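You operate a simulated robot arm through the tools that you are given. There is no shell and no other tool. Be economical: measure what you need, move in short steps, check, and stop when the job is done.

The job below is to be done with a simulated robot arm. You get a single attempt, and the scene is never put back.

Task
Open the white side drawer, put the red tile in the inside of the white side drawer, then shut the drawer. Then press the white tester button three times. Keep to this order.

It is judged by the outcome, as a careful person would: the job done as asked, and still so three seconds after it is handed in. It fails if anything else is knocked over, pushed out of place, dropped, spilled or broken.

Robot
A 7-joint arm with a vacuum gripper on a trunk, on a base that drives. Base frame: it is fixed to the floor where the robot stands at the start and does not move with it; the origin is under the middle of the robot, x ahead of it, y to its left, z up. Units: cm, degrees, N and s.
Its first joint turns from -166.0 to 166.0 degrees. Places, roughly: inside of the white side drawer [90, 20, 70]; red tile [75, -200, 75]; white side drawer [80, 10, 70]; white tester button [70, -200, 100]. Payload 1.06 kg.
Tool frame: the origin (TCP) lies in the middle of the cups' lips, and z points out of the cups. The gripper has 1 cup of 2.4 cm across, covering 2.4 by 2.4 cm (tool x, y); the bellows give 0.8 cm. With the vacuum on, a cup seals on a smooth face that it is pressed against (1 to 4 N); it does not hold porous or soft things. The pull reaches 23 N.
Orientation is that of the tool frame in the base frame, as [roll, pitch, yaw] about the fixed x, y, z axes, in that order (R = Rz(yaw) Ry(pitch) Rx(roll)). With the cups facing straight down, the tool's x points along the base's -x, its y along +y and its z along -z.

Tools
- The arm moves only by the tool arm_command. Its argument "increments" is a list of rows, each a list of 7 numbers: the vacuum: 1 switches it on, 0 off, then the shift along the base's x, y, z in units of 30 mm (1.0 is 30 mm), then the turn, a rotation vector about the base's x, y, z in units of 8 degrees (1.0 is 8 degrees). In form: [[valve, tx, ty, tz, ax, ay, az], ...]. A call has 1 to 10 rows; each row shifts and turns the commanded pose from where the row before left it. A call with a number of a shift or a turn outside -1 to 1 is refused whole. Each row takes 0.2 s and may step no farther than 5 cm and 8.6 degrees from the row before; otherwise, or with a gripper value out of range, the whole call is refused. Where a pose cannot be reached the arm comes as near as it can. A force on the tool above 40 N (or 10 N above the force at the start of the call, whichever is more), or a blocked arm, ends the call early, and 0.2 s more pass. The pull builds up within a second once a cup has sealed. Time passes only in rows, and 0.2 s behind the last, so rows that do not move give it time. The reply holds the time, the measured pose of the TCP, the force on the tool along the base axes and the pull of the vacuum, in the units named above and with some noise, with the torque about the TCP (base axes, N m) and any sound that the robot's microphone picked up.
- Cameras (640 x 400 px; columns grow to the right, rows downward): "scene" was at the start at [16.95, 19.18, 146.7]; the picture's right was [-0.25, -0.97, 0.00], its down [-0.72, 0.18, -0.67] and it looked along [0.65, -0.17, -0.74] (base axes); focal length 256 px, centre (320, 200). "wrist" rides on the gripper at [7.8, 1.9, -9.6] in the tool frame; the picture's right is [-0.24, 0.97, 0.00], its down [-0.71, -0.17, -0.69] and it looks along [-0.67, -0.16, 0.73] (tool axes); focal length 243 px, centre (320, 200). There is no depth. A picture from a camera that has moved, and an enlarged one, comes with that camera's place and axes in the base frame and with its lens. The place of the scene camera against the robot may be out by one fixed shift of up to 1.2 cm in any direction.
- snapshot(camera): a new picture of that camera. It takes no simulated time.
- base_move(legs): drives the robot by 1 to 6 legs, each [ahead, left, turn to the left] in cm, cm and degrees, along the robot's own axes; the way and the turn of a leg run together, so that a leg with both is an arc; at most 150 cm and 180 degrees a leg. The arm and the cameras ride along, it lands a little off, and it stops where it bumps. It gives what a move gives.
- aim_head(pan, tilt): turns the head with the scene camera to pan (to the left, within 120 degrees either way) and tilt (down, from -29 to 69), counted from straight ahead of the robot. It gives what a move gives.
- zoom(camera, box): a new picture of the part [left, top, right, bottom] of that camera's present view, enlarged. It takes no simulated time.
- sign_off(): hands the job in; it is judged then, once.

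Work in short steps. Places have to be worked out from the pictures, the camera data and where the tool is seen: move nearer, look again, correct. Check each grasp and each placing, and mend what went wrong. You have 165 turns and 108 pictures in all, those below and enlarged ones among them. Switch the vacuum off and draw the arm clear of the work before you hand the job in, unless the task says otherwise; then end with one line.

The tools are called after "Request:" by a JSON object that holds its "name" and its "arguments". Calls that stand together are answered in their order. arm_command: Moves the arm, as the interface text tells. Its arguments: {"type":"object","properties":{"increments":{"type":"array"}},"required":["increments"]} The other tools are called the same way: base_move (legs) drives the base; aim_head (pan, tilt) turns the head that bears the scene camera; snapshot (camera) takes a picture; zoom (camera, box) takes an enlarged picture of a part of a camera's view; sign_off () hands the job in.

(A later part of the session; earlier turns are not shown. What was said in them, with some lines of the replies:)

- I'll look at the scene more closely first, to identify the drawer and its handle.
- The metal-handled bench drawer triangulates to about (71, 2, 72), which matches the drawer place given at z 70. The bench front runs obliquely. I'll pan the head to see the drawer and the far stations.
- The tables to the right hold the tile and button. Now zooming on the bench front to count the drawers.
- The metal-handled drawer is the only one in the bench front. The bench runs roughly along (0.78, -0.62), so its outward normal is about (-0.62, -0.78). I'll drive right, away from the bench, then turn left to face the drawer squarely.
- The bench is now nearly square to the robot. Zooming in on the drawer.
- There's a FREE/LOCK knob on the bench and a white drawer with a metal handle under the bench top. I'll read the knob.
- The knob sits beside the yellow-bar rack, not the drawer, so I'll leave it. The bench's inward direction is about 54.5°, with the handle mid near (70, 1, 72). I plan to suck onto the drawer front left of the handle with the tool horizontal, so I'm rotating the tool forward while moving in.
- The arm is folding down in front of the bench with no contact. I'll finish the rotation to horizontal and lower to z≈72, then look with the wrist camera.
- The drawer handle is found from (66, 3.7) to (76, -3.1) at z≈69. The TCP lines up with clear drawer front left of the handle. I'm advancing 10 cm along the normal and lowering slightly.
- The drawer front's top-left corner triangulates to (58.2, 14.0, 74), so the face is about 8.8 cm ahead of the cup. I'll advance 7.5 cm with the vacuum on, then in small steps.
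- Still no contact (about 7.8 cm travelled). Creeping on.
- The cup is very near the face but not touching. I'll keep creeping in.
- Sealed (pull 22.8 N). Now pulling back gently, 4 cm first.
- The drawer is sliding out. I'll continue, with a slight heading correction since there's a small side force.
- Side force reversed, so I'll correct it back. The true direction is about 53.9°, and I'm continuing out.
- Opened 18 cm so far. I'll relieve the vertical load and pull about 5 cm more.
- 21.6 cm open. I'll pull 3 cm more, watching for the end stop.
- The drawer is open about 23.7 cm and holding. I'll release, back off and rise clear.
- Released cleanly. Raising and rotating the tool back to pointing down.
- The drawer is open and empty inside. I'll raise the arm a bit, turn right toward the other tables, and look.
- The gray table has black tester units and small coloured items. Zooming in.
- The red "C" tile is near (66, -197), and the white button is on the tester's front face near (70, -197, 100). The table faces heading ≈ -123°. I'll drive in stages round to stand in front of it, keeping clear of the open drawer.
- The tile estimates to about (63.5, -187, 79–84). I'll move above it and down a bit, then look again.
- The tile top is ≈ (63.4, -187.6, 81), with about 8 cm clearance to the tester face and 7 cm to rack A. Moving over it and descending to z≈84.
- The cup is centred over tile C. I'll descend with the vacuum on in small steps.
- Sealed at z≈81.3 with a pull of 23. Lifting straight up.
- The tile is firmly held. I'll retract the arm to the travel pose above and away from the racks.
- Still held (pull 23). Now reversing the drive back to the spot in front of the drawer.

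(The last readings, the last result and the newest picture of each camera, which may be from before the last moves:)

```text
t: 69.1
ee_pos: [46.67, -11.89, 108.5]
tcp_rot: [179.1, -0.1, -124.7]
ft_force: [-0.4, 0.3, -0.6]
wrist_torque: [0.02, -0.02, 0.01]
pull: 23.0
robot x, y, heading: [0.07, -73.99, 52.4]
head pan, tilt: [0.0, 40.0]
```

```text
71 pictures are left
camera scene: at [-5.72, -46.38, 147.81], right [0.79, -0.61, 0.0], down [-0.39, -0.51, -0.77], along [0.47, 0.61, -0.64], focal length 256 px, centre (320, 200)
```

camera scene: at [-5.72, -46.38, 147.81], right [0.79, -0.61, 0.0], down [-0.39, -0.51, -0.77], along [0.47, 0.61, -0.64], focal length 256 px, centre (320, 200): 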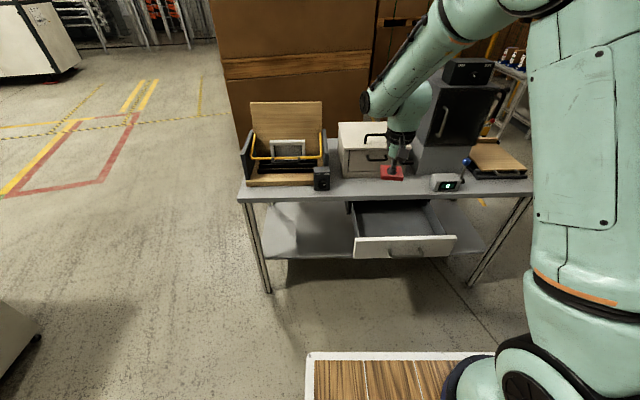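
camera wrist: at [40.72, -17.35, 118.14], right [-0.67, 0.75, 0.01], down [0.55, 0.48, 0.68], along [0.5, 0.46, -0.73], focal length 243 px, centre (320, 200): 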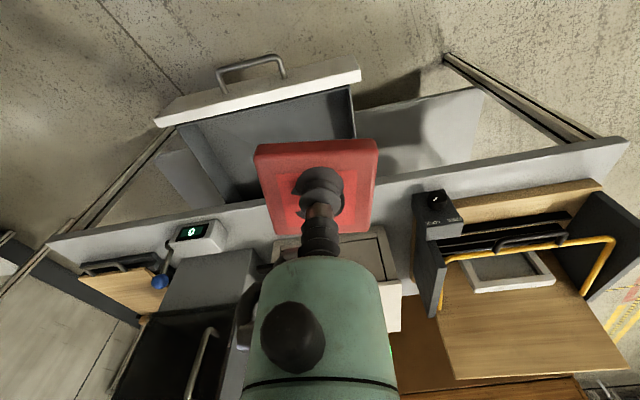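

The tile is still held and the drawer is still open. The drawer opening centre is ≈ (66.5, -5.5) and the bench edge is about 10 cm behind it. Moving above it.

Request:
{"name": "arm_command", "arguments": {"increments": [[1, 0.84, 0.29, -0.3, 0, 0, 0], [1, 0.84, 0.29, -0.3, 0, 0, 0], [1, 0.84, 0.29, -0.4, 0, 0, 0], [1, 0.84, 0.29, -0.5, 0, 0, 0], [1, 0.84, 0.29, -0.5, 0, 0, 0], [1, 0.84, 0.29, -0.5, 0, 0, 0], [1, 0.84, 0.29, -0.5, 0, 0, 0], [1, 0.84, 0.29, -0.5, 0, 0, 0]]}}

Request:
{"name": "snapshot", "arguments": {"camera": "wrist"}}

Request:
{"name": "snapshot", "arguments": {"camera": "scene"}}

```text
t: 70.9
ee_pos: [66.85, -4.82, 98.21]
tcp_rot: [179.3, 0.1, -124.6]
ft_force: [-0.9, 0.8, -0.1]
wrist_torque: [0.03, -0.05, -0.01]
pull: 23.2
robot x, y, heading: [0.41, -73.63, 52.4]
head pan, tilt: [0.0, 40.0]
```

```text
70 pictures are left
camera wrist: at [60.9, -10.31, 107.76], right [-0.67, 0.75, 0.01], down [0.55, 0.48, 0.68], along [0.5, 0.46, -0.73], focal length 243 px, centre (320, 200)
```

wrist: 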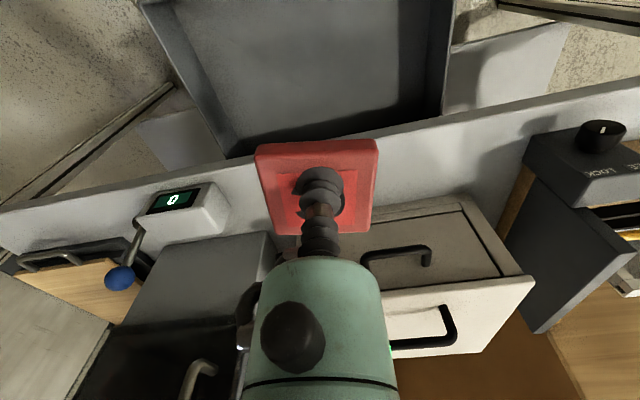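

```text
69 pictures are left
camera scene: at [-5.76, -46.41, 147.81], right [0.79, -0.61, 0.0], down [-0.39, -0.51, -0.77], along [0.47, 0.61, -0.64], focal length 256 px, centre (320, 200)
```

scene: 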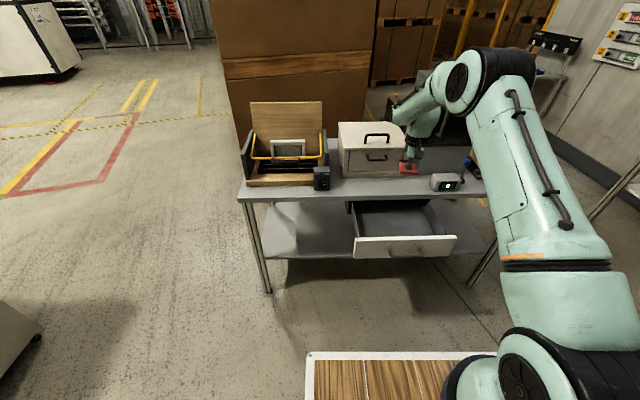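

Clearance to the bench edge is about 8 cm. I'll back off 1.2 cm and descend to about z 80 before checking again.

Request:
{"name": "arm_command", "arguments": {"increments": [[1, -0.24, -0.32, -0.5, 0, 0, 0], [1, 0, 0, -0.9, 0, 0, 0], [1, 0, 0, -0.9, 0, 0, 0], [1, 0, 0, -0.9, 0, 0, 0], [1, 0, 0, -0.9, 0, 0, 0], [1, 0, 0, -0.9, 0, 0, 0], [1, 0, 0, -0.9, 0, 0, 0]]}}

Request:
{"name": "snapshot", "arguments": {"camera": "wrist"}}

Request:
{"name": "zoom", "arguments": {"camera": "scene", "box": [320, 100, 480, 280]}}

```text
t: 72.5
ee_pos: [66.12, -6.09, 80.39]
tcp_rot: [179.2, -0.1, -124.6]
ft_force: [0.0, 0.3, -0.3]
wrist_torque: [0.01, -0.03, 0.05]
pull: 23.0
robot x, y, heading: [0.33, -74.25, 52.1]
head pan, tilt: [0.0, 40.0]
```

```text
68 pictures are left
camera wrist: at [60.19, -11.45, 89.97], right [-0.67, 0.75, 0.01], down [0.55, 0.48, 0.68], along [0.5, 0.46, -0.73], focal length 243 px, centre (320, 200)
```

wrist: 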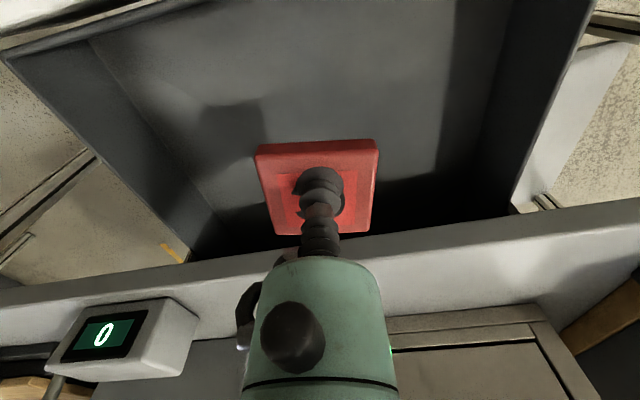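

```text
2.22 times, centred on (400, 190) of scene
camera zoom: at [-5.73, -46.4, 147.8], right [0.79, -0.61, 0.0], down [-0.39, -0.51, -0.77], along [0.47, 0.61, -0.64], focal length 570 px, centre (142, 222)
```

zoom: 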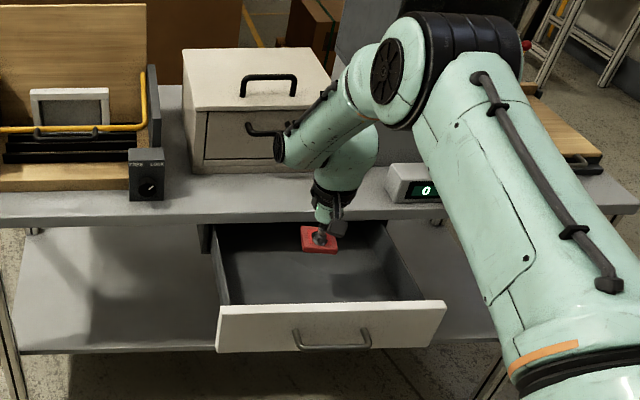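

The tile is above the drawer well. I'll shift 3 cm toward the drawer front for more clearance from the bench objects, then descend 7 cm.

Request:
{"name": "arm_command", "arguments": {"increments": [[1, -0.3, -0.4, 0, 0, 0, 0], [1, -0.3, -0.4, 0, 0, 0, 0], [1, 0, 0, -0.7, 0, 0, 0], [1, 0, 0, -0.7, 0, 0, 0], [1, 0, 0, -0.6, 0, 0, 0], [1, 0, 0, -0.3, 0, 0, 0]]}}

Request:
{"name": "snapshot", "arguments": {"camera": "wrist"}}

Request:
{"name": "zoom", "arguments": {"camera": "scene", "box": [320, 100, 480, 280]}}

```text
t: 73.9
ee_pos: [64.39, -8.41, 73.52]
tcp_rot: [179.2, -0.1, -124.7]
ft_force: [-0.4, -0.9, -1.3]
wrist_torque: [-0.01, 0.02, 0.03]
pull: 22.9
robot x, y, heading: [0.46, -74.24, 52.4]
head pan, tilt: [0.0, 40.0]
```

```text
66 pictures are left
camera wrist: at [58.36, -13.77, 83.06], right [-0.67, 0.75, 0.01], down [0.55, 0.48, 0.68], along [0.5, 0.46, -0.73], focal length 243 px, centre (320, 200)
```

wrist: 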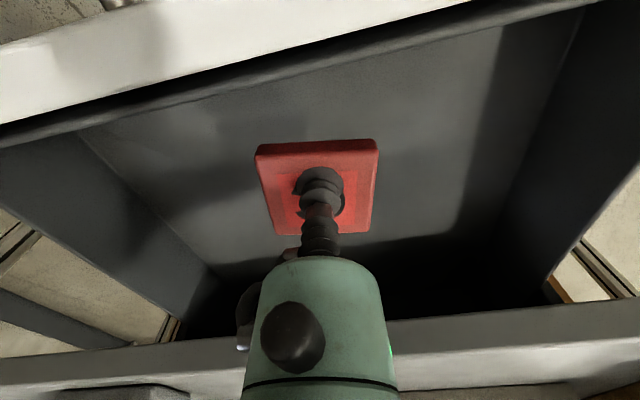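

```text
2.22 times, centred on (400, 190) of scene
camera zoom: at [-5.72, -46.39, 147.8], right [0.79, -0.61, 0.0], down [-0.39, -0.51, -0.77], along [0.47, 0.61, -0.64], focal length 570 px, centre (142, 222)
```

zoom: 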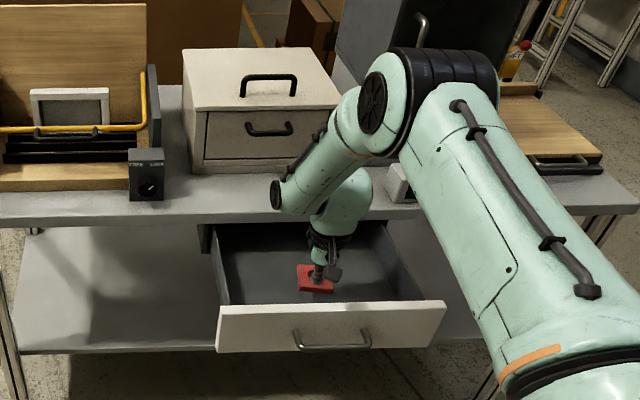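

Well positioned inside the drawer. I'll descend slowly until contact with the drawer floor.

Request:
{"name": "arm_command", "arguments": {"increments": [[1, 0, 0, -0.3, 0, 0, 0], [1, 0, 0, -0.3, 0, 0, 0], [1, 0, 0, -0.2, 0, 0, 0], [1, 0, 0, -0.15, 0, 0, 0], [1, 0, 0, -0.15, 0, 0, 0], [1, 0, 0, 0, 0, 0, 0]]}}

```text
t: 75.3
ee_pos: [64.32, -8.48, 70.31]
tcp_rot: [179.2, -0.1, -124.5]
ft_force: [0.1, 0.2, -0.7]
wrist_torque: [-0.03, -0.02, -0.01]
pull: 22.9
robot x, y, heading: [0.37, -73.95, 52.3]
head pan, tilt: [0.0, 40.0]
```

No contact yet. I'll continue down after a glance at the scene for wrist/bench clearance.

Request:
{"name": "zoom", "arguments": {"camera": "scene", "box": [360, 140, 440, 240]}}

Request:
{"name": "arm_command", "arguments": {"increments": [[1, 0, 0, -0.15, 0, 0, 0], [1, 0, 0, -0.15, 0, 0, 0], [1, 0, 0, -0.15, 0, 0, 0], [1, 0, 0, 0, 0, 0, 0]]}}

```text
4.00 times, centred on (400, 190) of scene
camera zoom: at [-5.72, -46.38, 147.8], right [0.79, -0.61, 0.0], down [-0.39, -0.51, -0.77], along [0.47, 0.61, -0.64], focal length 1025 px, centre (0, 240)
```

zoom: 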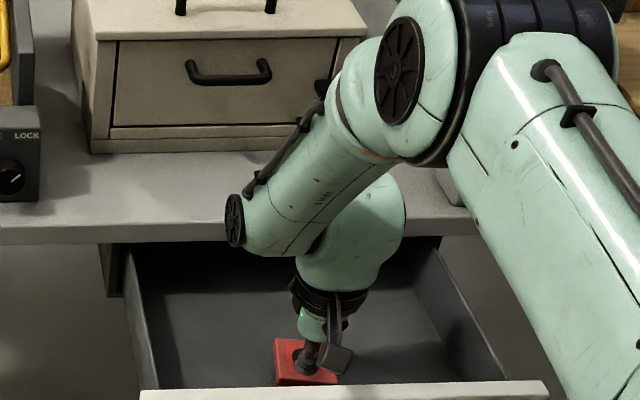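

```text
t: 76.3
ee_pos: [64.39, -8.49, 68.91]
tcp_rot: [179.2, 0.0, -124.6]
ft_force: [-0.6, 0.1, -0.8]
wrist_torque: [-0.02, 0.03, -0.01]
pull: 22.7
robot x, y, heading: [0.25, -73.55, 52.3]
head pan, tilt: [0.0, 40.0]
```

Still clear. Continuing down slowly.

Request:
{"name": "arm_command", "arguments": {"increments": [[1, 0, 0, -0.12, 0, 0, 0], [1, 0, 0, -0.12, 0, 0, 0], [1, 0, 0, -0.12, 0, 0, 0], [1, 0, 0, -0.12, 0, 0, 0], [1, 0, 0, 0, 0, 0, 0]]}}

Request:
{"name": "snapshot", "arguments": {"camera": "wrist"}}

```text
t: 77.5
ee_pos: [64.33, -8.36, 67.26]
tcp_rot: [179.2, 0.0, -124.6]
ft_force: [0.3, -1.2, 4.0]
wrist_torque: [-0.09, -0.11, -0.06]
pull: 23.2
robot x, y, heading: [0.31, -73.72, 52.6]
head pan, tilt: [0.0, 40.0]
```

```text
63 pictures are left
camera wrist: at [58.33, -13.7, 76.93], right [-0.67, 0.75, 0.01], down [0.55, 0.48, 0.68], along [0.5, 0.46, -0.73], focal length 243 px, centre (320, 200)
```

wrist: 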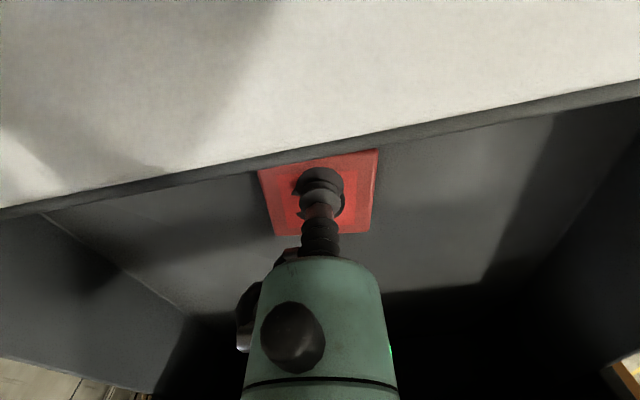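

Contact at 4 N, so the tile is on the drawer floor. I'll press a hair more and release the vacuum.

Request:
{"name": "arm_command", "arguments": {"increments": [[1, 0, 0, -0.04, 0, 0, 0], [0, 0, 0, 0, 0, 0, 0], [0, 0, 0, 0, 0, 0, 0], [0, 0, 0, 0, 0, 0, 0], [0, 0, 0, 0, 0, 0, 0], [0, 0, 0, 0, 0, 0, 0]]}}

```text
t: 78.9
ee_pos: [64.21, -8.37, 67.32]
tcp_rot: [179.3, 0.1, -124.7]
ft_force: [-0.1, 0.1, 0.8]
wrist_torque: [0.0, 0.0, 0.0]
pull: 0.1
robot x, y, heading: [0.23, -73.77, 52.2]
head pan, tilt: [0.0, 40.0]
```

Released. Lifting straight up and checking.

Request:
{"name": "arm_command", "arguments": {"increments": [[0, 0, 0, 0.15, 0, 0, 0], [0, 0, 0, 0.3, 0, 0, 0], [0, 0, 0, 0.6, 0, 0, 0], [0, 0, 0, 0.9, 0, 0, 0], [0, 0, 0, 0.9, 0, 0, 0], [0, 0, 0, 0.9, 0, 0, 0], [0, 0, 0, 0.9, 0, 0, 0], [0, 0, 0, 0.9, 0, 0, 0], [0, 0, 0, 0.9, 0, 0, 0], [0, 0, 0, 0.9, 0, 0, 0]]}}

Request:
{"name": "snapshot", "arguments": {"camera": "wrist"}}

Request:
{"name": "zoom", "arguments": {"camera": "scene", "box": [320, 100, 480, 280]}}

```text
t: 81.1
ee_pos: [64.37, -8.29, 89.57]
tcp_rot: [179.1, 0.0, -124.6]
ft_force: [-0.2, -1.3, 0.2]
wrist_torque: [0.01, -0.02, -0.01]
pull: 0.1
robot x, y, heading: [0.46, -73.75, 52.4]
head pan, tilt: [0.0, 40.0]
```

```text
62 pictures are left
camera wrist: at [58.39, -13.71, 99.1], right [-0.67, 0.75, 0.01], down [0.55, 0.48, 0.68], along [0.5, 0.46, -0.73], focal length 243 px, centre (320, 200)
```

wrist: 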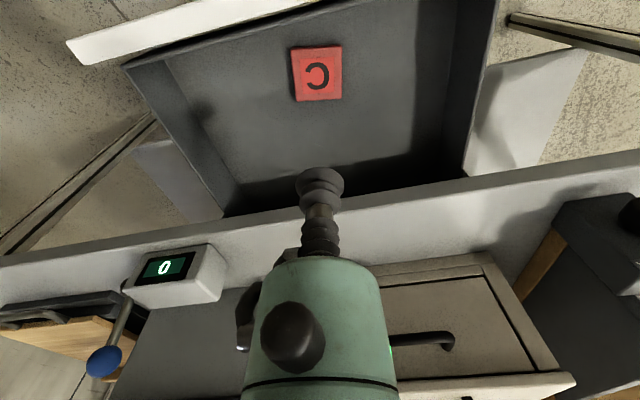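

```text
2.22 times, centred on (400, 190) of scene
camera zoom: at [-5.7, -46.37, 147.8], right [0.79, -0.61, 0.0], down [-0.39, -0.51, -0.77], along [0.47, 0.61, -0.64], focal length 570 px, centre (142, 222)
```

zoom: 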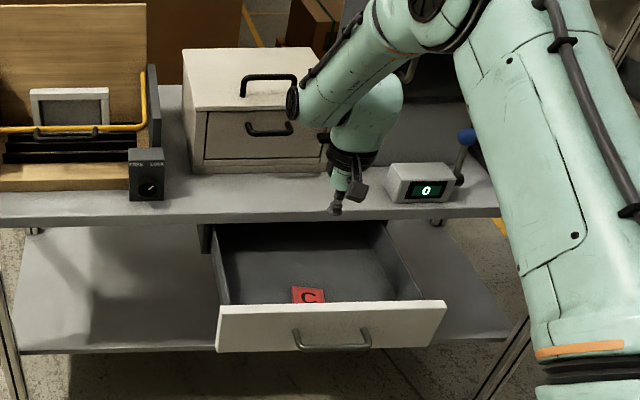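

Tile C lies flat in the drawer. Now I'll move back in front of the drawer, then rotate the tool horizontal to push it shut.

Request:
{"name": "arm_command", "arguments": {"increments": [[0, 0, 0, 0.9, 0, 0, 0], [0, -0.84, -0.33, 0.2, 0, 0, 0], [0, -0.84, -0.33, 0.2, 0, 0, 0], [0, -0.84, -0.33, 0.2, 0, 0, 0], [0, -0.84, -0.33, 0, 0, 0, 0], [0, -0.84, -0.33, 0, 0, 0, 0], [0, -0.84, -0.33, 0, 0, 0, 0], [0, -0.84, -0.33, 0, 0, 0, 0]]}}

Request:
{"name": "arm_command", "arguments": {"increments": [[0, 0, 0, 0, 0.814, -0.58, 0], [0, 0, 0, 0, 0.814, -0.58, 0], [0, 0, 0, -0.8, 0.814, -0.58, 0], [0, 0, 0, -0.8, 0.814, -0.58, 0], [0, 0, 0, -0.8, 0.814, -0.58, 0], [0, 0, 0, -0.8, 0.814, -0.58, 0], [0, 0, 0, -0.8, 0.814, -0.58, 0], [0, 0, 0, -0.8, 0.814, -0.58, 0], [0, 0, 0, -0.8, 0.814, -0.58, 0], [0, 0, 0, -0.8, 0.814, -0.58, 0]]}}

Request:
{"name": "arm_command", "arguments": {"increments": [[0, 0, 0, -0.5, 0.814, -0.58, 0], [0, 0, 0, -0.3, 0.2, -0.143, 0], [0, 0, 0, 0, 0, 0, 0]]}}

Request:
{"name": "snapshot", "arguments": {"camera": "wrist"}}

```text
t: 82.9
ee_pos: [46.89, -15.43, 93.77]
tcp_rot: [179.2, -0.1, -124.6]
ft_force: [0.4, 0.2, 0.4]
wrist_torque: [0.0, 0.0, -0.01]
pull: 0.1
robot x, y, heading: [0.3, -73.57, 52.3]
head pan, tilt: [0.0, 40.0]
```

```text
t: 85.1
ee_pos: [46.71, -15.41, 74.67]
tcp_rot: [-175.7, 80.0, -120.4]
ft_force: [-0.2, -0.1, 0.2]
wrist_torque: [0.0, 0.0, -0.01]
pull: 0.0
robot x, y, heading: [0.53, -74.2, 52.3]
head pan, tilt: [0.0, 40.0]
```

```text
t: 85.9
ee_pos: [46.71, -15.5, 72.17]
tcp_rot: [-94.0, 89.1, -38.8]
ft_force: [0.2, 0.3, 0.5]
wrist_torque: [0.03, 0.0, 0.01]
pull: 0.1
robot x, y, heading: [0.52, -74.23, 52.2]
head pan, tilt: [0.0, 40.0]
```

```text
60 pictures are left
camera wrist: at [39.75, -22.19, 64.31], right [-0.8, 0.56, 0.22], down [-0.26, -0.65, 0.71], along [0.54, 0.51, 0.67], focal length 243 px, centre (320, 200)
```

wrist: 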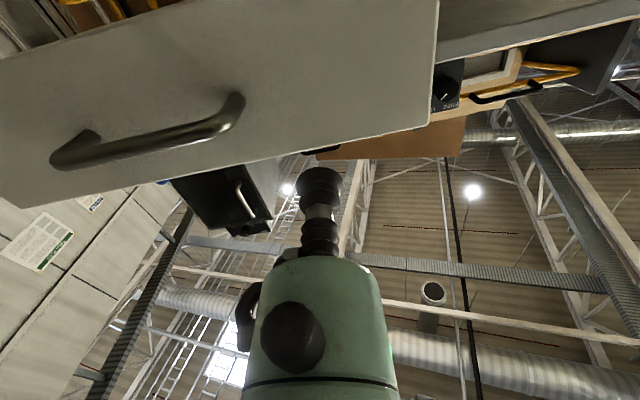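

Aligned. I'll lower 2 cm and advance to contact.

Request:
{"name": "arm_command", "arguments": {"increments": [[0, 0, 0, -0.6, 0, 0, 0], [0, 0.3, 0.41, 0, 0, 0, 0], [0, 0.3, 0.41, 0, 0, 0, 0], [0, 0.3, 0.41, 0, 0, 0, 0], [0, 0.3, 0.41, 0, 0, 0, 0], [0, 0.2, 0.27, 0, 0, 0, 0], [0, 0.15, 0.2, 0, 0, 0, 0], [0, 0.15, 0.2, 0, 0, 0, 0], [0, 0.15, 0.2, 0, 0, 0, 0], [0, 0.15, 0.2, 0, 0, 0, 0]]}}

```text
t: 88.1
ee_pos: [52.62, -7.35, 70.54]
tcp_rot: [-96.7, 89.2, -41.4]
ft_force: [-1.3, -0.6, 0.0]
wrist_torque: [0.04, 0.04, -0.02]
pull: 0.1
robot x, y, heading: [0.46, -73.88, 52.6]
head pan, tilt: [0.0, 40.0]
```

The drawer is moving with a light push. Continuing.

Request:
{"name": "arm_command", "arguments": {"increments": [[0, 0.2, 0.274, 0, 0, 0, 0], [0, 0.2, 0.274, 0, 0, 0, 0], [0, 0.2, 0.274, 0, 0, 0, 0], [0, 0.2, 0.274, 0, 0, 0, 0], [0, 0.2, 0.274, 0, 0, 0, 0], [0, 0.2, 0.274, 0, 0, 0, 0], [0, 0.2, 0.274, 0, 0, 0, 0], [0, 0.2, 0.274, 0, 0, 0, 0], [0, 0.2, 0.274, 0, 0, 0, 0], [0, 0.2, 0.274, 0, 0, 0, 0]]}}

Request:
{"name": "snapshot", "arguments": {"camera": "wrist"}}

```text
t: 90.3
ee_pos: [58.71, 1.12, 70.55]
tcp_rot: [-95.4, 89.1, -40.1]
ft_force: [-0.1, -0.1, 0.1]
wrist_torque: [0.02, 0.02, -0.02]
pull: 0.0
robot x, y, heading: [0.25, -74.47, 52.1]
head pan, tilt: [0.0, 40.0]
```

```text
59 pictures are left
camera wrist: at [51.73, -5.75, 62.66], right [-0.8, 0.56, 0.22], down [-0.26, -0.65, 0.71], along [0.54, 0.51, 0.67], focal length 243 px, centre (320, 200)
```

wrist: 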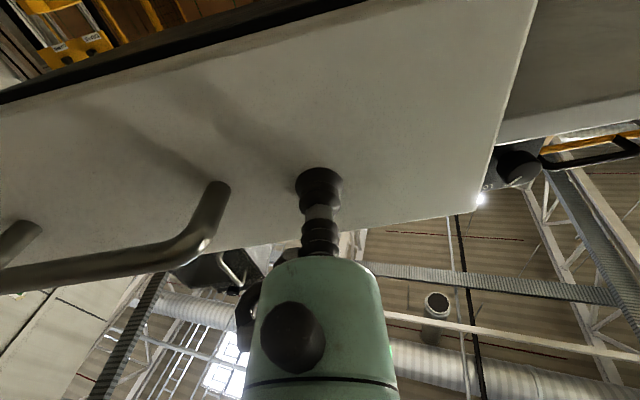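

Still pushing well, about 10.5 cm remaining.

Request:
{"name": "arm_command", "arguments": {"increments": [[0, 0.2, 0.274, 0, 0, 0, 0], [0, 0.2, 0.274, 0, 0, 0, 0], [0, 0.2, 0.274, 0, 0, 0, 0], [0, 0.2, 0.274, 0, 0, 0, 0], [0, 0.2, 0.274, 0, 0, 0, 0], [0, 0.2, 0.274, 0, 0, 0, 0], [0, 0.2, 0.274, 0, 0, 0, 0], [0, 0.2, 0.274, 0, 0, 0, 0], [0, 0.2, 0.274, 0, 0, 0, 0]]}}

Request:
{"name": "arm_command", "arguments": {"increments": [[0, 0.1, 0.137, 0, 0, 0, 0], [0, 0.1, 0.137, 0, 0, 0, 0], [0, 0.1, 0.137, 0, 0, 0, 0], [0, 0.1, 0.137, 0, 0, 0, 0]]}}

```text
t: 92.3
ee_pos: [64.08, 8.46, 70.63]
tcp_rot: [-96.4, 89.1, -41.2]
ft_force: [0.8, -1.2, -0.5]
wrist_torque: [0.01, 0.0, -0.02]
pull: 0.0
robot x, y, heading: [0.47, -74.0, 52.2]
head pan, tilt: [0.0, 40.0]
```

```text
t: 93.3
ee_pos: [65.49, 10.12, 70.4]
tcp_rot: [-99.1, 89.1, -43.8]
ft_force: [-0.8, -1.8, 0.0]
wrist_torque: [0.03, 0.0, 0.04]
pull: 0.0
robot x, y, heading: [0.18, -73.5, 52.5]
head pan, tilt: [0.0, 40.0]
```

Almost shut. A bit more until it firmly stops.

Request:
{"name": "arm_command", "arguments": {"increments": [[0, 0.06, 0.082, 0, 0, 0, 0], [0, 0.06, 0.082, 0, 0, 0, 0], [0, 0.06, 0.082, 0, 0, 0, 0], [0, 0.06, 0.082, 0, 0, 0, 0], [0, 0.06, 0.082, 0, 0, 0, 0], [0, 0, 0, 0, 0, 0, 0]]}}

Request:
{"name": "snapshot", "arguments": {"camera": "wrist"}}

```text
t: 94.1
ee_pos: [65.6, 10.6, 70.33]
tcp_rot: [-104.1, 89.2, -48.8]
ft_force: [-13.4, -18.1, 8.0]
wrist_torque: [-0.16, 0.12, -0.04]
pull: 0.0
robot x, y, heading: [0.37, -73.82, 52.2]
head pan, tilt: [0.0, 40.0]
stopped in row 4: the force on the tool passed its limit at 46 N (the readings are from after the stop); the commanded pose is now the measured one
```

```text
58 pictures are left
camera wrist: at [58.59, 3.7, 62.4], right [-0.8, 0.56, 0.22], down [-0.26, -0.65, 0.71], along [0.54, 0.52, 0.67], focal length 243 px, centre (320, 200)
```

wrist: 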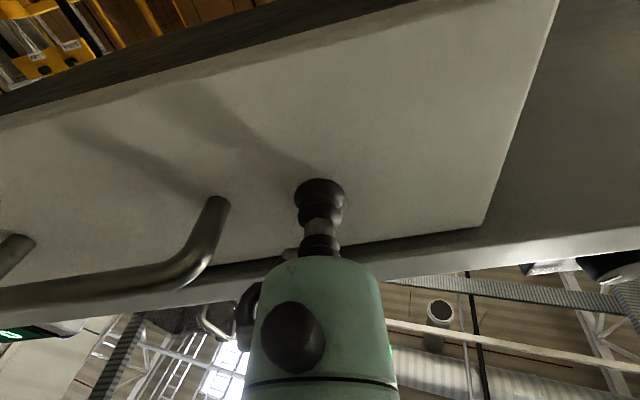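

The drawer is shut against its stop. Backing off along the normal.

Request:
{"name": "arm_command", "arguments": {"increments": [[0, -0.1, -0.137, 0, 0, 0, 0], [0, -0.2, -0.274, 0, 0, 0, 0], [0, -0.4, -0.54, 0, 0, 0, 0], [0, -0.5, -0.68, 0, 0, 0, 0], [0, -0.5, -0.68, 0, 0, 0, 0], [0, -0.5, -0.68, 0, 0, 0, 0], [0, -0.5, -0.68, 0, 0, 0, 0], [0, -0.5, -0.68, 0, 0, 0, 0]]}}

Request:
{"name": "snapshot", "arguments": {"camera": "wrist"}}

```text
t: 95.9
ee_pos: [56.18, -2.32, 70.39]
tcp_rot: [-102.4, 89.1, -47.1]
ft_force: [-0.3, 0.6, -0.3]
wrist_torque: [0.02, 0.0, -0.01]
pull: 0.0
robot x, y, heading: [0.39, -74.28, 52.1]
head pan, tilt: [0.0, 40.0]
```

```text
57 pictures are left
camera wrist: at [49.2, -9.16, 62.53], right [-0.8, 0.56, 0.22], down [-0.26, -0.65, 0.71], along [0.54, 0.52, 0.67], focal length 243 px, centre (320, 200)
```

wrist: 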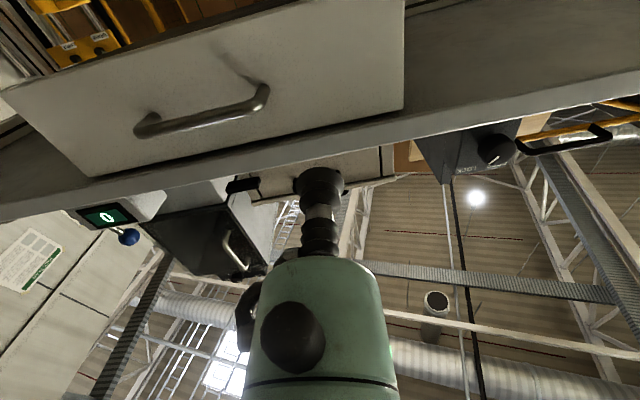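

The drawer is fully closed. From the three earlier wrist views the button is at (72.4, -203.1, 97.3) on a vertical face, normal heading ≈ -125°. I'll keep the tool horizontal, and raise and retract it for driving.

Request:
{"name": "arm_command", "arguments": {"increments": [[0, -0.3, -0.4, 0.9, 0, 0, 0], [0, -0.3, -0.4, 0.9, 0, 0, 0], [0, -0.3, -0.4, 0.9, 0, 0, 0], [0, -0.3, -0.4, 0.9, 0, 0, 0], [0, -0.3, -0.4, 0.9, 0, 0, 0], [0, -0.3, -0.4, 0.9, 0, 0, 0], [0, -0.3, -0.4, 0.9, 0, 0, 0], [0, -0.3, -0.4, 0.9, 0, 0, 0], [0, -0.2, -0.3, 0.9, 0, 0, 0], [0, -0.2, -0.3, 0.9, 0, 0, 0]]}}

Request:
{"name": "zoom", "arguments": {"camera": "scene", "box": [220, 80, 560, 300]}}

```text
t: 98.1
ee_pos: [47.48, -13.8, 97.37]
tcp_rot: [-105.7, 89.1, -50.5]
ft_force: [0.4, -0.9, -0.2]
wrist_torque: [0.01, 0.02, 0.03]
pull: 0.1
robot x, y, heading: [0.07, -74.25, 52.5]
head pan, tilt: [0.0, 40.0]
```

```text
1.82 times, centred on (390, 190) of scene
camera zoom: at [-5.72, -46.39, 147.8], right [0.79, -0.61, 0.0], down [-0.39, -0.51, -0.77], along [0.47, 0.61, -0.64], focal length 466 px, centre (193, 218)
```

zoom: 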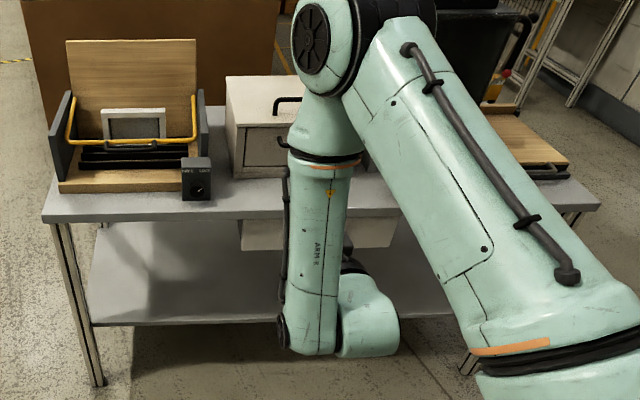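

The drawer looks closed and nothing is disturbed. Driving back to the tester, finishing at a heading of about -125°.

Request:
{"name": "base_move", "arguments": {"legs": [[0, 0, -100], [52, 20.4, 0], [29.7, 40.5, 0], [0, 0, -77.5]]}}

Request:
{"name": "aim_head", "arguments": {"pan": 0, "tilt": 30}}

Request:
{"name": "snapshot", "arguments": {"camera": "scene"}}

```text
t: 111.4
ee_pos: [54.53, -154.16, 97.34]
tcp_rot: [-104.0, 89.2, 133.3]
ft_force: [-0.2, 0.0, 0.3]
wrist_torque: [-0.01, 0.02, 0.03]
pull: 0.0
robot x, y, heading: [99.69, -91.98, -125.5]
head pan, tilt: [0.0, 40.0]
```

```text
t: 112.1
ee_pos: [54.6, -154.22, 97.28]
tcp_rot: [-104.4, 89.1, 133.0]
ft_force: [-0.2, 0.4, -0.3]
wrist_torque: [-0.01, -0.02, 0.01]
pull: 0.1
robot x, y, heading: [99.67, -91.98, -125.5]
head pan, tilt: [0.0, 30.0]
```

```text
55 pictures are left
camera scene: at [104.84, -119.83, 149.33], right [-0.81, 0.58, 0.0], down [0.29, 0.41, -0.87], along [-0.5, -0.7, -0.5], focal length 256 px, centre (320, 200)
```

scene: 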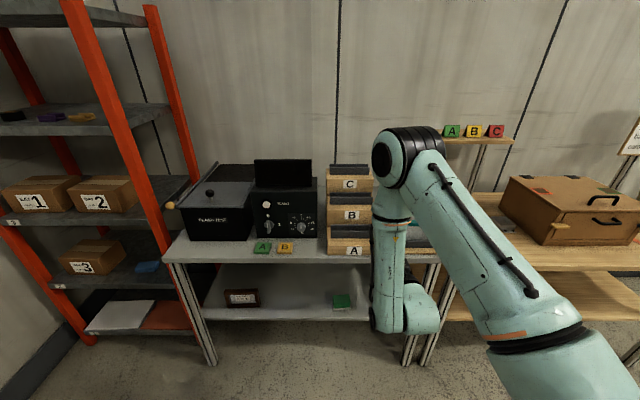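

The robot is square to the table. I'll strafe left 41 cm and 8 cm ahead to line up with the button.

Request:
{"name": "base_move", "arguments": {"legs": [[8, 41, 0]]}}

Request:
{"name": "snapshot", "arguments": {"camera": "scene"}}

Request:
{"name": "zoom", "arguments": {"camera": "scene", "box": [260, 100, 460, 280]}}

```text
t: 114.7
ee_pos: [83.18, -184.7, 97.41]
tcp_rot: [-104.0, 89.1, 133.4]
ft_force: [1.0, -0.8, -0.2]
wrist_torque: [0.05, -0.01, 0.03]
pull: 0.1
robot x, y, heading: [127.79, -122.4, -125.3]
head pan, tilt: [0.0, 30.0]
```

```text
54 pictures are left
camera scene: at [133.39, -150.11, 149.34], right [-0.81, 0.58, 0.0], down [0.29, 0.41, -0.87], along [-0.5, -0.7, -0.5], focal length 256 px, centre (320, 200)
```

scene: 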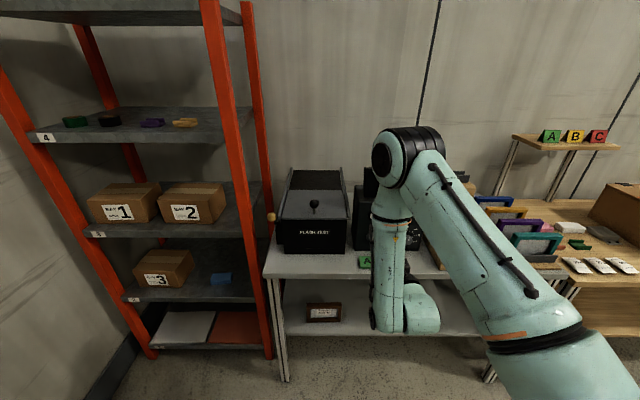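

```text
2.22 times, centred on (360, 190) of scene
camera zoom: at [133.39, -150.11, 149.34], right [-0.81, 0.58, 0.0], down [0.29, 0.41, -0.87], along [-0.5, -0.7, -0.5], focal length 570 px, centre (231, 222)
```

zoom: 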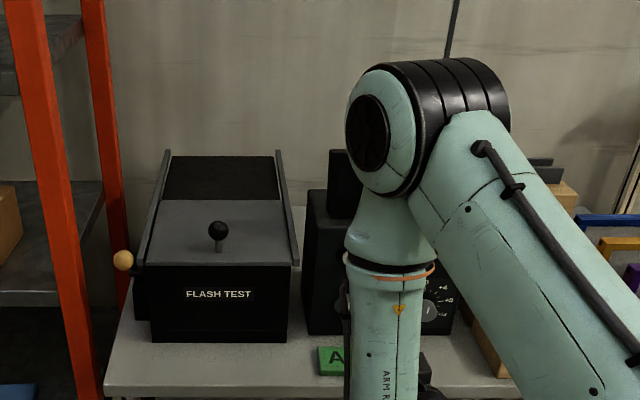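

I'll align the tool yaw and lateral position, then check with the wrist camera, which should see the button from below.

Request:
{"name": "arm_command", "arguments": {"increments": [[0, 0.3, -0.2, 0, 0, 0, -0.35], [0, 0.19, -0.15, 0, 0, 0, 0], [0, 0, 0, 0, 0, 0, 0]]}}

Request:
{"name": "snapshot", "arguments": {"camera": "wrist"}}

```text
t: 115.5
ee_pos: [84.62, -185.66, 97.4]
tcp_rot: [-104.6, 89.1, 130.1]
ft_force: [-0.4, 0.7, 0.2]
wrist_torque: [0.01, 0.04, 0.03]
pull: 0.1
robot x, y, heading: [127.87, -122.36, -125.6]
head pan, tilt: [0.0, 30.0]
```

```text
52 pictures are left
camera wrist: at [91.53, -178.75, 89.5], right [0.8, -0.56, 0.22], down [0.26, 0.65, 0.71], along [-0.55, -0.51, 0.67], focal length 243 px, centre (320, 200)
```

wrist: 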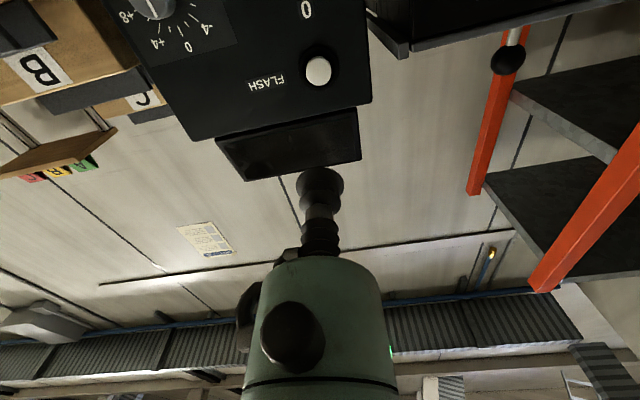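

The wrist view puts the button at (72.0, -202.9, 97.7), matching. I'm advancing 17 cm along the normal.

Request:
{"name": "arm_command", "arguments": {"increments": [[0, -0.5, -0.7, 0, 0, 0, 0], [0, -0.57, -0.81, 0, 0, 0, 0], [0, -0.57, -0.81, 0, 0, 0, 0], [0, -0.57, -0.81, 0, 0, 0, 0], [0, -0.57, -0.81, 0, 0, 0, 0], [0, -0.46, -0.66, 0.02, 0, 0, 0]]}}

Request:
{"name": "snapshot", "arguments": {"camera": "wrist"}}

Request:
{"name": "snapshot", "arguments": {"camera": "scene"}}

```text
t: 116.9
ee_pos: [74.85, -199.35, 97.19]
tcp_rot: [-103.8, 89.1, 130.9]
ft_force: [-0.3, 0.7, -0.2]
wrist_torque: [0.01, 0.0, -0.01]
pull: 0.1
robot x, y, heading: [128.07, -122.11, -125.6]
head pan, tilt: [0.0, 30.0]
```

```text
51 pictures are left
camera wrist: at [81.77, -192.52, 89.4], right [0.8, -0.56, 0.22], down [0.26, 0.65, 0.71], along [-0.55, -0.51, 0.67], focal length 243 px, centre (320, 200)
```

wrist: 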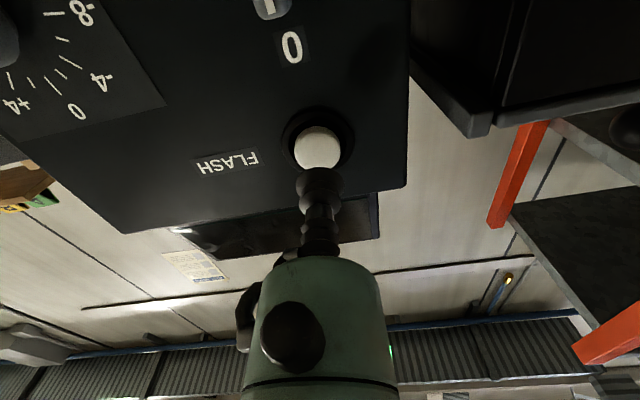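

```text
50 pictures are left
camera scene: at [133.4, -150.11, 149.34], right [-0.81, 0.58, 0.0], down [0.29, 0.41, -0.87], along [-0.5, -0.7, -0.5], focal length 256 px, centre (320, 200)
```

scene: 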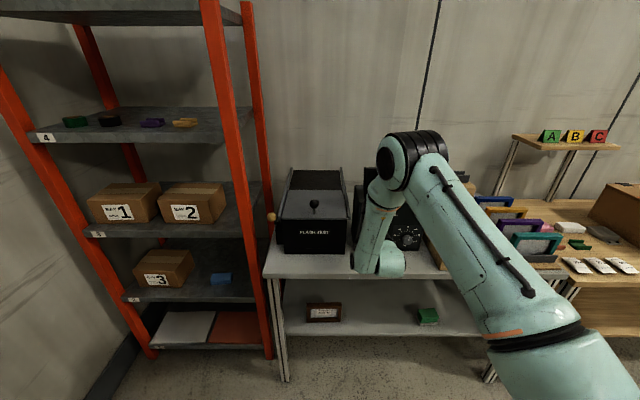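

About 4.5 cm to the button. I'll raise 0.4 cm, close in, then take small steps watching the force and sound.

Request:
{"name": "arm_command", "arguments": {"increments": [[0, -0.25, -0.35, 0.13, 0, 0, 0], [0, -0.25, -0.35, 0, 0, 0, 0], [0, -0.12, -0.17, 0, 0, 0, 0], [0, 0, 0, 0, 0, 0, 0]]}}

Request:
{"name": "arm_command", "arguments": {"increments": [[0, -0.058, -0.082, 0, 0, 0, 0], [0, -0.058, -0.082, 0, 0, 0, 0], [0, 0, 0, 0, 0, 0, 0]]}}

Request:
{"name": "snapshot", "arguments": {"camera": "wrist"}}

```text
t: 117.9
ee_pos: [73.05, -202.07, 97.7]
tcp_rot: [-104.4, 89.1, 130.4]
ft_force: [-0.1, -0.4, -0.4]
wrist_torque: [0.0, 0.05, -0.01]
pull: 0.1
robot x, y, heading: [128.15, -122.59, -125.3]
head pan, tilt: [0.0, 30.0]
```

```text
t: 118.7
ee_pos: [72.7, -202.55, 97.75]
tcp_rot: [-103.7, 89.0, 131.0]
ft_force: [1.0, 0.9, -0.2]
wrist_torque: [0.01, 0.01, 0.0]
pull: 0.0
robot x, y, heading: [128.17, -122.39, -125.5]
head pan, tilt: [0.0, 30.0]
```

```text
49 pictures are left
camera wrist: at [79.63, -195.66, 89.86], right [0.8, -0.56, 0.22], down [0.26, 0.65, 0.71], along [-0.55, -0.51, 0.67], focal length 243 px, centre (320, 200)
```

wrist: 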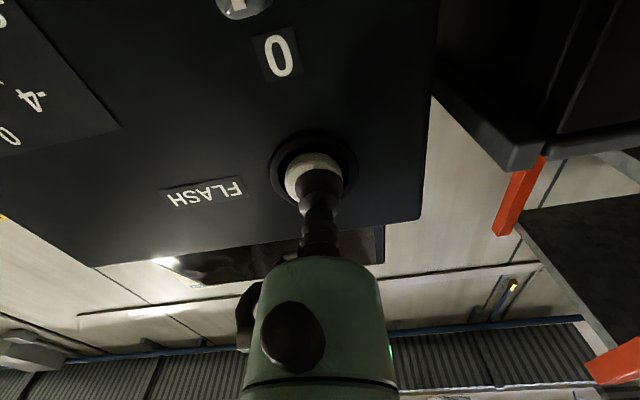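

The cup is over the button, just about touching. I'll nudge slightly sideways and press in small steps.

Request:
{"name": "arm_command", "arguments": {"increments": [[0, -0.08, 0.06, 0, 0, 0, 0], [0, -0.04, -0.055, 0, 0, 0, 0], [0, -0.04, -0.055, 0, 0, 0, 0]]}}

```text
t: 119.5
ee_pos: [72.28, -202.6, 97.74]
tcp_rot: [-104.0, 89.1, 130.7]
ft_force: [2.7, 1.7, 0.7]
wrist_torque: [0.01, 0.03, 0.01]
pull: 0.1
robot x, y, heading: [127.92, -122.51, -125.5]
head pan, tilt: [0.0, 30.0]
```

Contact at about 3 N. Pressing deeper.

Request:
{"name": "arm_command", "arguments": {"increments": [[0, -0.04, -0.055, 0, 0, 0, 0], [0, -0.04, -0.055, 0, 0, 0, 0]]}}

Request:
{"name": "zoom", "arguments": {"camera": "wrist", "box": [230, 110, 430, 290]}}

```text
t: 120.1
ee_pos: [71.99, -203.0, 97.65]
tcp_rot: [-104.7, 89.1, 130.2]
ft_force: [2.1, 2.2, 1.8]
wrist_torque: [0.03, -0.01, -0.03]
pull: 0.0
robot x, y, heading: [128.23, -122.86, -125.3]
head pan, tilt: [0.0, 30.0]
heard: click
```

```text
2.22 times, centred on (330, 200) of wrist
camera zoom: at [78.96, -196.06, 89.84], right [0.8, -0.56, 0.22], down [0.26, 0.65, 0.71], along [-0.55, -0.51, 0.67], focal length 539 px, centre (298, 200)
```

zoom: 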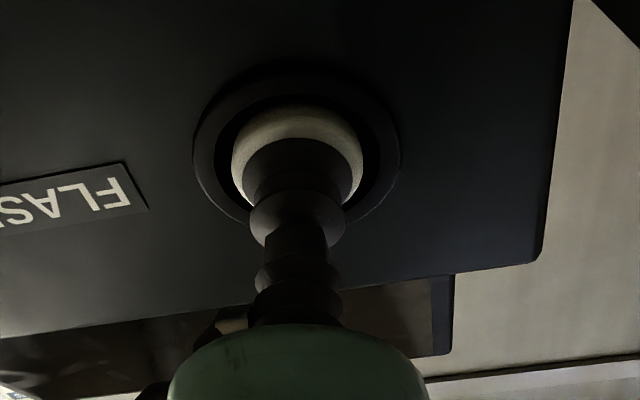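

Click: press 1 registered. I'll back off 1.5 cm fully to release it.

Request:
{"name": "arm_command", "arguments": {"increments": [[0, 0.1, 0.14, 0, 0, 0, 0], [0, 0.1, 0.14, 0, 0, 0, 0], [0, 0.09, 0.13, 0, 0, 0, 0], [0, 0, 0, 0, 0, 0, 0], [0, 0, 0, 0, 0, 0, 0]]}}

Request:
{"name": "zoom", "arguments": {"camera": "wrist", "box": [230, 110, 430, 290]}}

```text
t: 121.3
ee_pos: [72.92, -201.66, 97.7]
tcp_rot: [-104.5, 89.1, 130.2]
ft_force: [-0.5, -0.9, 0.7]
wrist_torque: [0.02, -0.01, 0.0]
pull: 0.1
robot x, y, heading: [127.91, -122.67, -125.6]
head pan, tilt: [0.0, 30.0]
```

```text
2.22 times, centred on (330, 200) of wrist
camera zoom: at [79.81, -194.84, 89.86], right [0.8, -0.56, 0.22], down [0.26, 0.65, 0.71], along [-0.55, -0.51, 0.67], focal length 539 px, centre (298, 200)
```

zoom: 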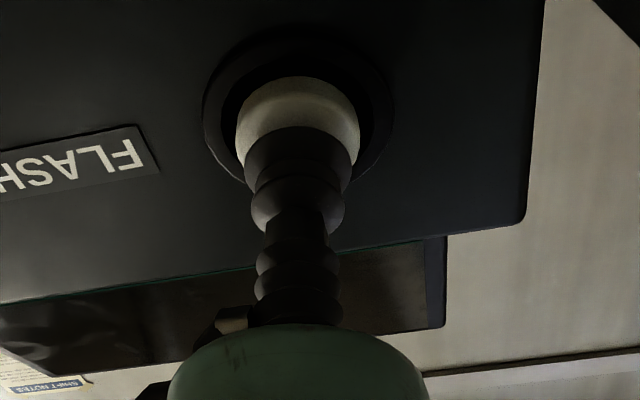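

Released. Second press, to the same depth.

Request:
{"name": "arm_command", "arguments": {"increments": [[0, -0.1, -0.14, 0, 0, 0, 0], [0, -0.1, -0.14, 0, 0, 0, 0], [0, -0.05, -0.075, 0, 0, 0, 0], [0, -0.04, -0.055, 0, 0, 0, 0]]}}

```text
t: 122.3
ee_pos: [72.07, -203.06, 97.69]
tcp_rot: [-104.2, 89.1, 130.5]
ft_force: [1.3, 2.1, -0.2]
wrist_torque: [-0.01, 0.0, -0.01]
pull: 0.0
robot x, y, heading: [127.97, -122.93, -125.6]
head pan, tilt: [0.0, 30.0]
heard: click
```

Second click. Releasing again.

Request:
{"name": "arm_command", "arguments": {"increments": [[0, 0.1, 0.14, 0, 0, 0, 0], [0, 0.1, 0.14, 0, 0, 0, 0], [0, 0.09, 0.13, 0, 0, 0, 0], [0, 0, 0, 0, 0, 0, 0], [0, 0, 0, 0, 0, 0, 0]]}}

Request:
{"name": "arm_command", "arguments": {"increments": [[0, -0.1, -0.14, 0, 0, 0, 0], [0, -0.1, -0.14, 0, 0, 0, 0], [0, -0.05, -0.075, 0, 0, 0, 0], [0, -0.04, -0.055, 0, 0, 0, 0]]}}

```text
t: 123.5
ee_pos: [72.96, -201.78, 97.82]
tcp_rot: [-104.7, 89.1, 130.0]
ft_force: [-0.6, 0.1, -0.1]
wrist_torque: [-0.03, 0.0, 0.01]
pull: 0.0
robot x, y, heading: [128.29, -122.3, -125.3]
head pan, tilt: [0.0, 30.0]
```

```text
t: 124.5
ee_pos: [72.06, -202.94, 97.81]
tcp_rot: [-104.1, 89.0, 130.6]
ft_force: [2.6, 2.8, 0.5]
wrist_torque: [0.02, -0.03, -0.02]
pull: 0.0
robot x, y, heading: [128.44, -122.53, -125.6]
head pan, tilt: [0.0, 30.0]
heard: click
```

Third click. Withdrawing the arm straight back, clear of the work.

Request:
{"name": "arm_command", "arguments": {"increments": [[0, 0.1, 0.14, 0, 0, 0, 0], [0, 0.3, 0.42, 0, 0, 0, 0], [0, 0.5, 0.7, 0, 0, 0, 0], [0, 0.57, 0.81, 0, 0, 0, 0], [0, 0.57, 0.81, 0, 0, 0, 0], [0, 0.57, 0.81, 0, 0, 0, 0], [0, 0.57, 0.81, 0, 0, 0, 0], [0, 0.57, 0.81, 0, 0, 0, 0]]}}

Request:
{"name": "snapshot", "arguments": {"camera": "wrist"}}

Request:
{"name": "aim_head", "arguments": {"pan": -115, "tilt": 25}}

Request:
{"name": "snapshot", "arguments": {"camera": "scene"}}

```text
t: 126.3
ee_pos: [83.25, -186.94, 97.62]
tcp_rot: [-103.6, 89.0, 131.1]
ft_force: [0.0, -0.4, -0.3]
wrist_torque: [-0.01, -0.01, -0.01]
pull: 0.1
robot x, y, heading: [128.1, -122.65, -125.2]
head pan, tilt: [0.0, 30.0]
```

```text
46 pictures are left
camera wrist: at [90.15, -180.14, 89.8], right [0.8, -0.56, 0.22], down [0.26, 0.65, 0.71], along [-0.55, -0.51, 0.67], focal length 243 px, centre (320, 200)
```

wrist: 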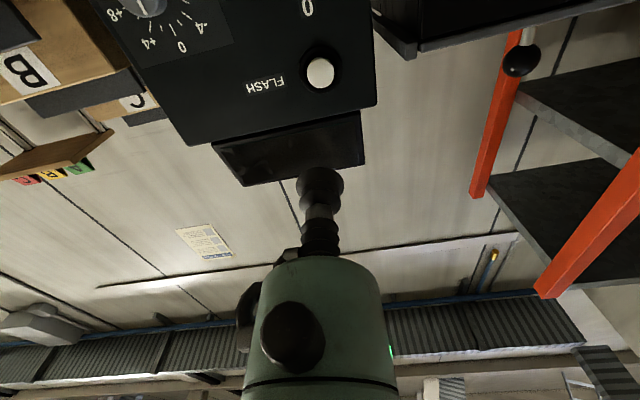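

```text
t: 128.2
ee_pos: [83.15, -187.18, 97.53]
tcp_rot: [-104.2, 89.2, 130.6]
ft_force: [-0.6, 0.1, -0.9]
wrist_torque: [0.0, 0.0, -0.01]
pull: 0.0
robot x, y, heading: [128.33, -122.82, -125.7]
head pan, tilt: [-115.0, 25.0]
```

```text
45 pictures are left
camera scene: at [134.11, -134.73, 150.13], right [0.87, 0.49, 0.0], down [0.21, -0.37, -0.91], along [-0.45, 0.79, -0.42], focal length 256 px, centre (320, 200)
```

scene: 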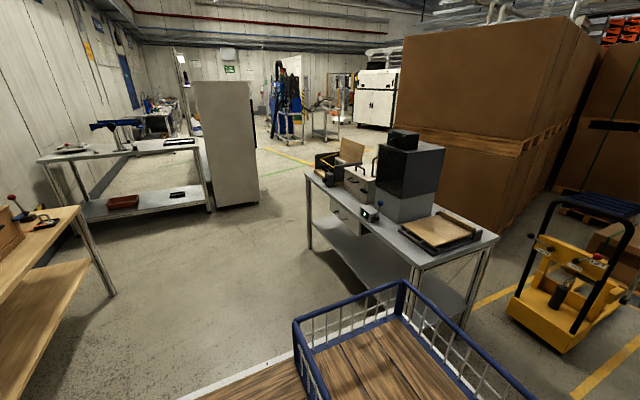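

Final check that the drawer is still shut.

Request:
{"name": "zoom", "arguments": {"camera": "scene", "box": [290, 130, 450, 270]}}

```text
2.86 times, centred on (370, 200) of scene
camera zoom: at [134.11, -134.73, 150.13], right [0.87, 0.49, 0.0], down [0.21, -0.37, -0.91], along [-0.45, 0.79, -0.42], focal length 732 px, centre (177, 200)
```

zoom: 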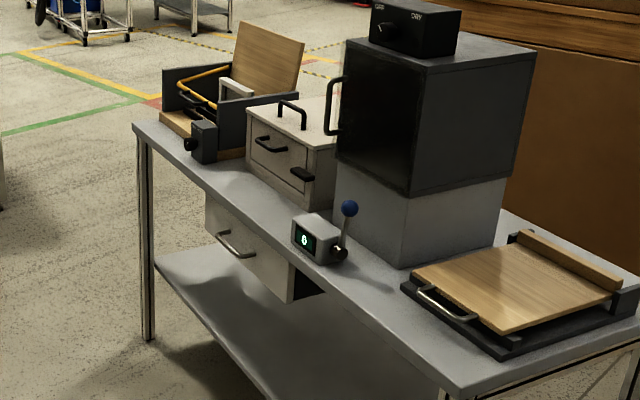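

The drawer is shut with the tile inside, the button clicked three times, the vacuum is off and the arm is clear. Handing in.

Request:
{"name": "sign_off", "arguments": {}}

```text
The job is handed in.
```

I opened the white side drawer, put the red "C" tile inside and shut the drawer. I then pressed the white tester button three times, hearing a click each time, and handed the job in with the vacuum off and the arm clear.
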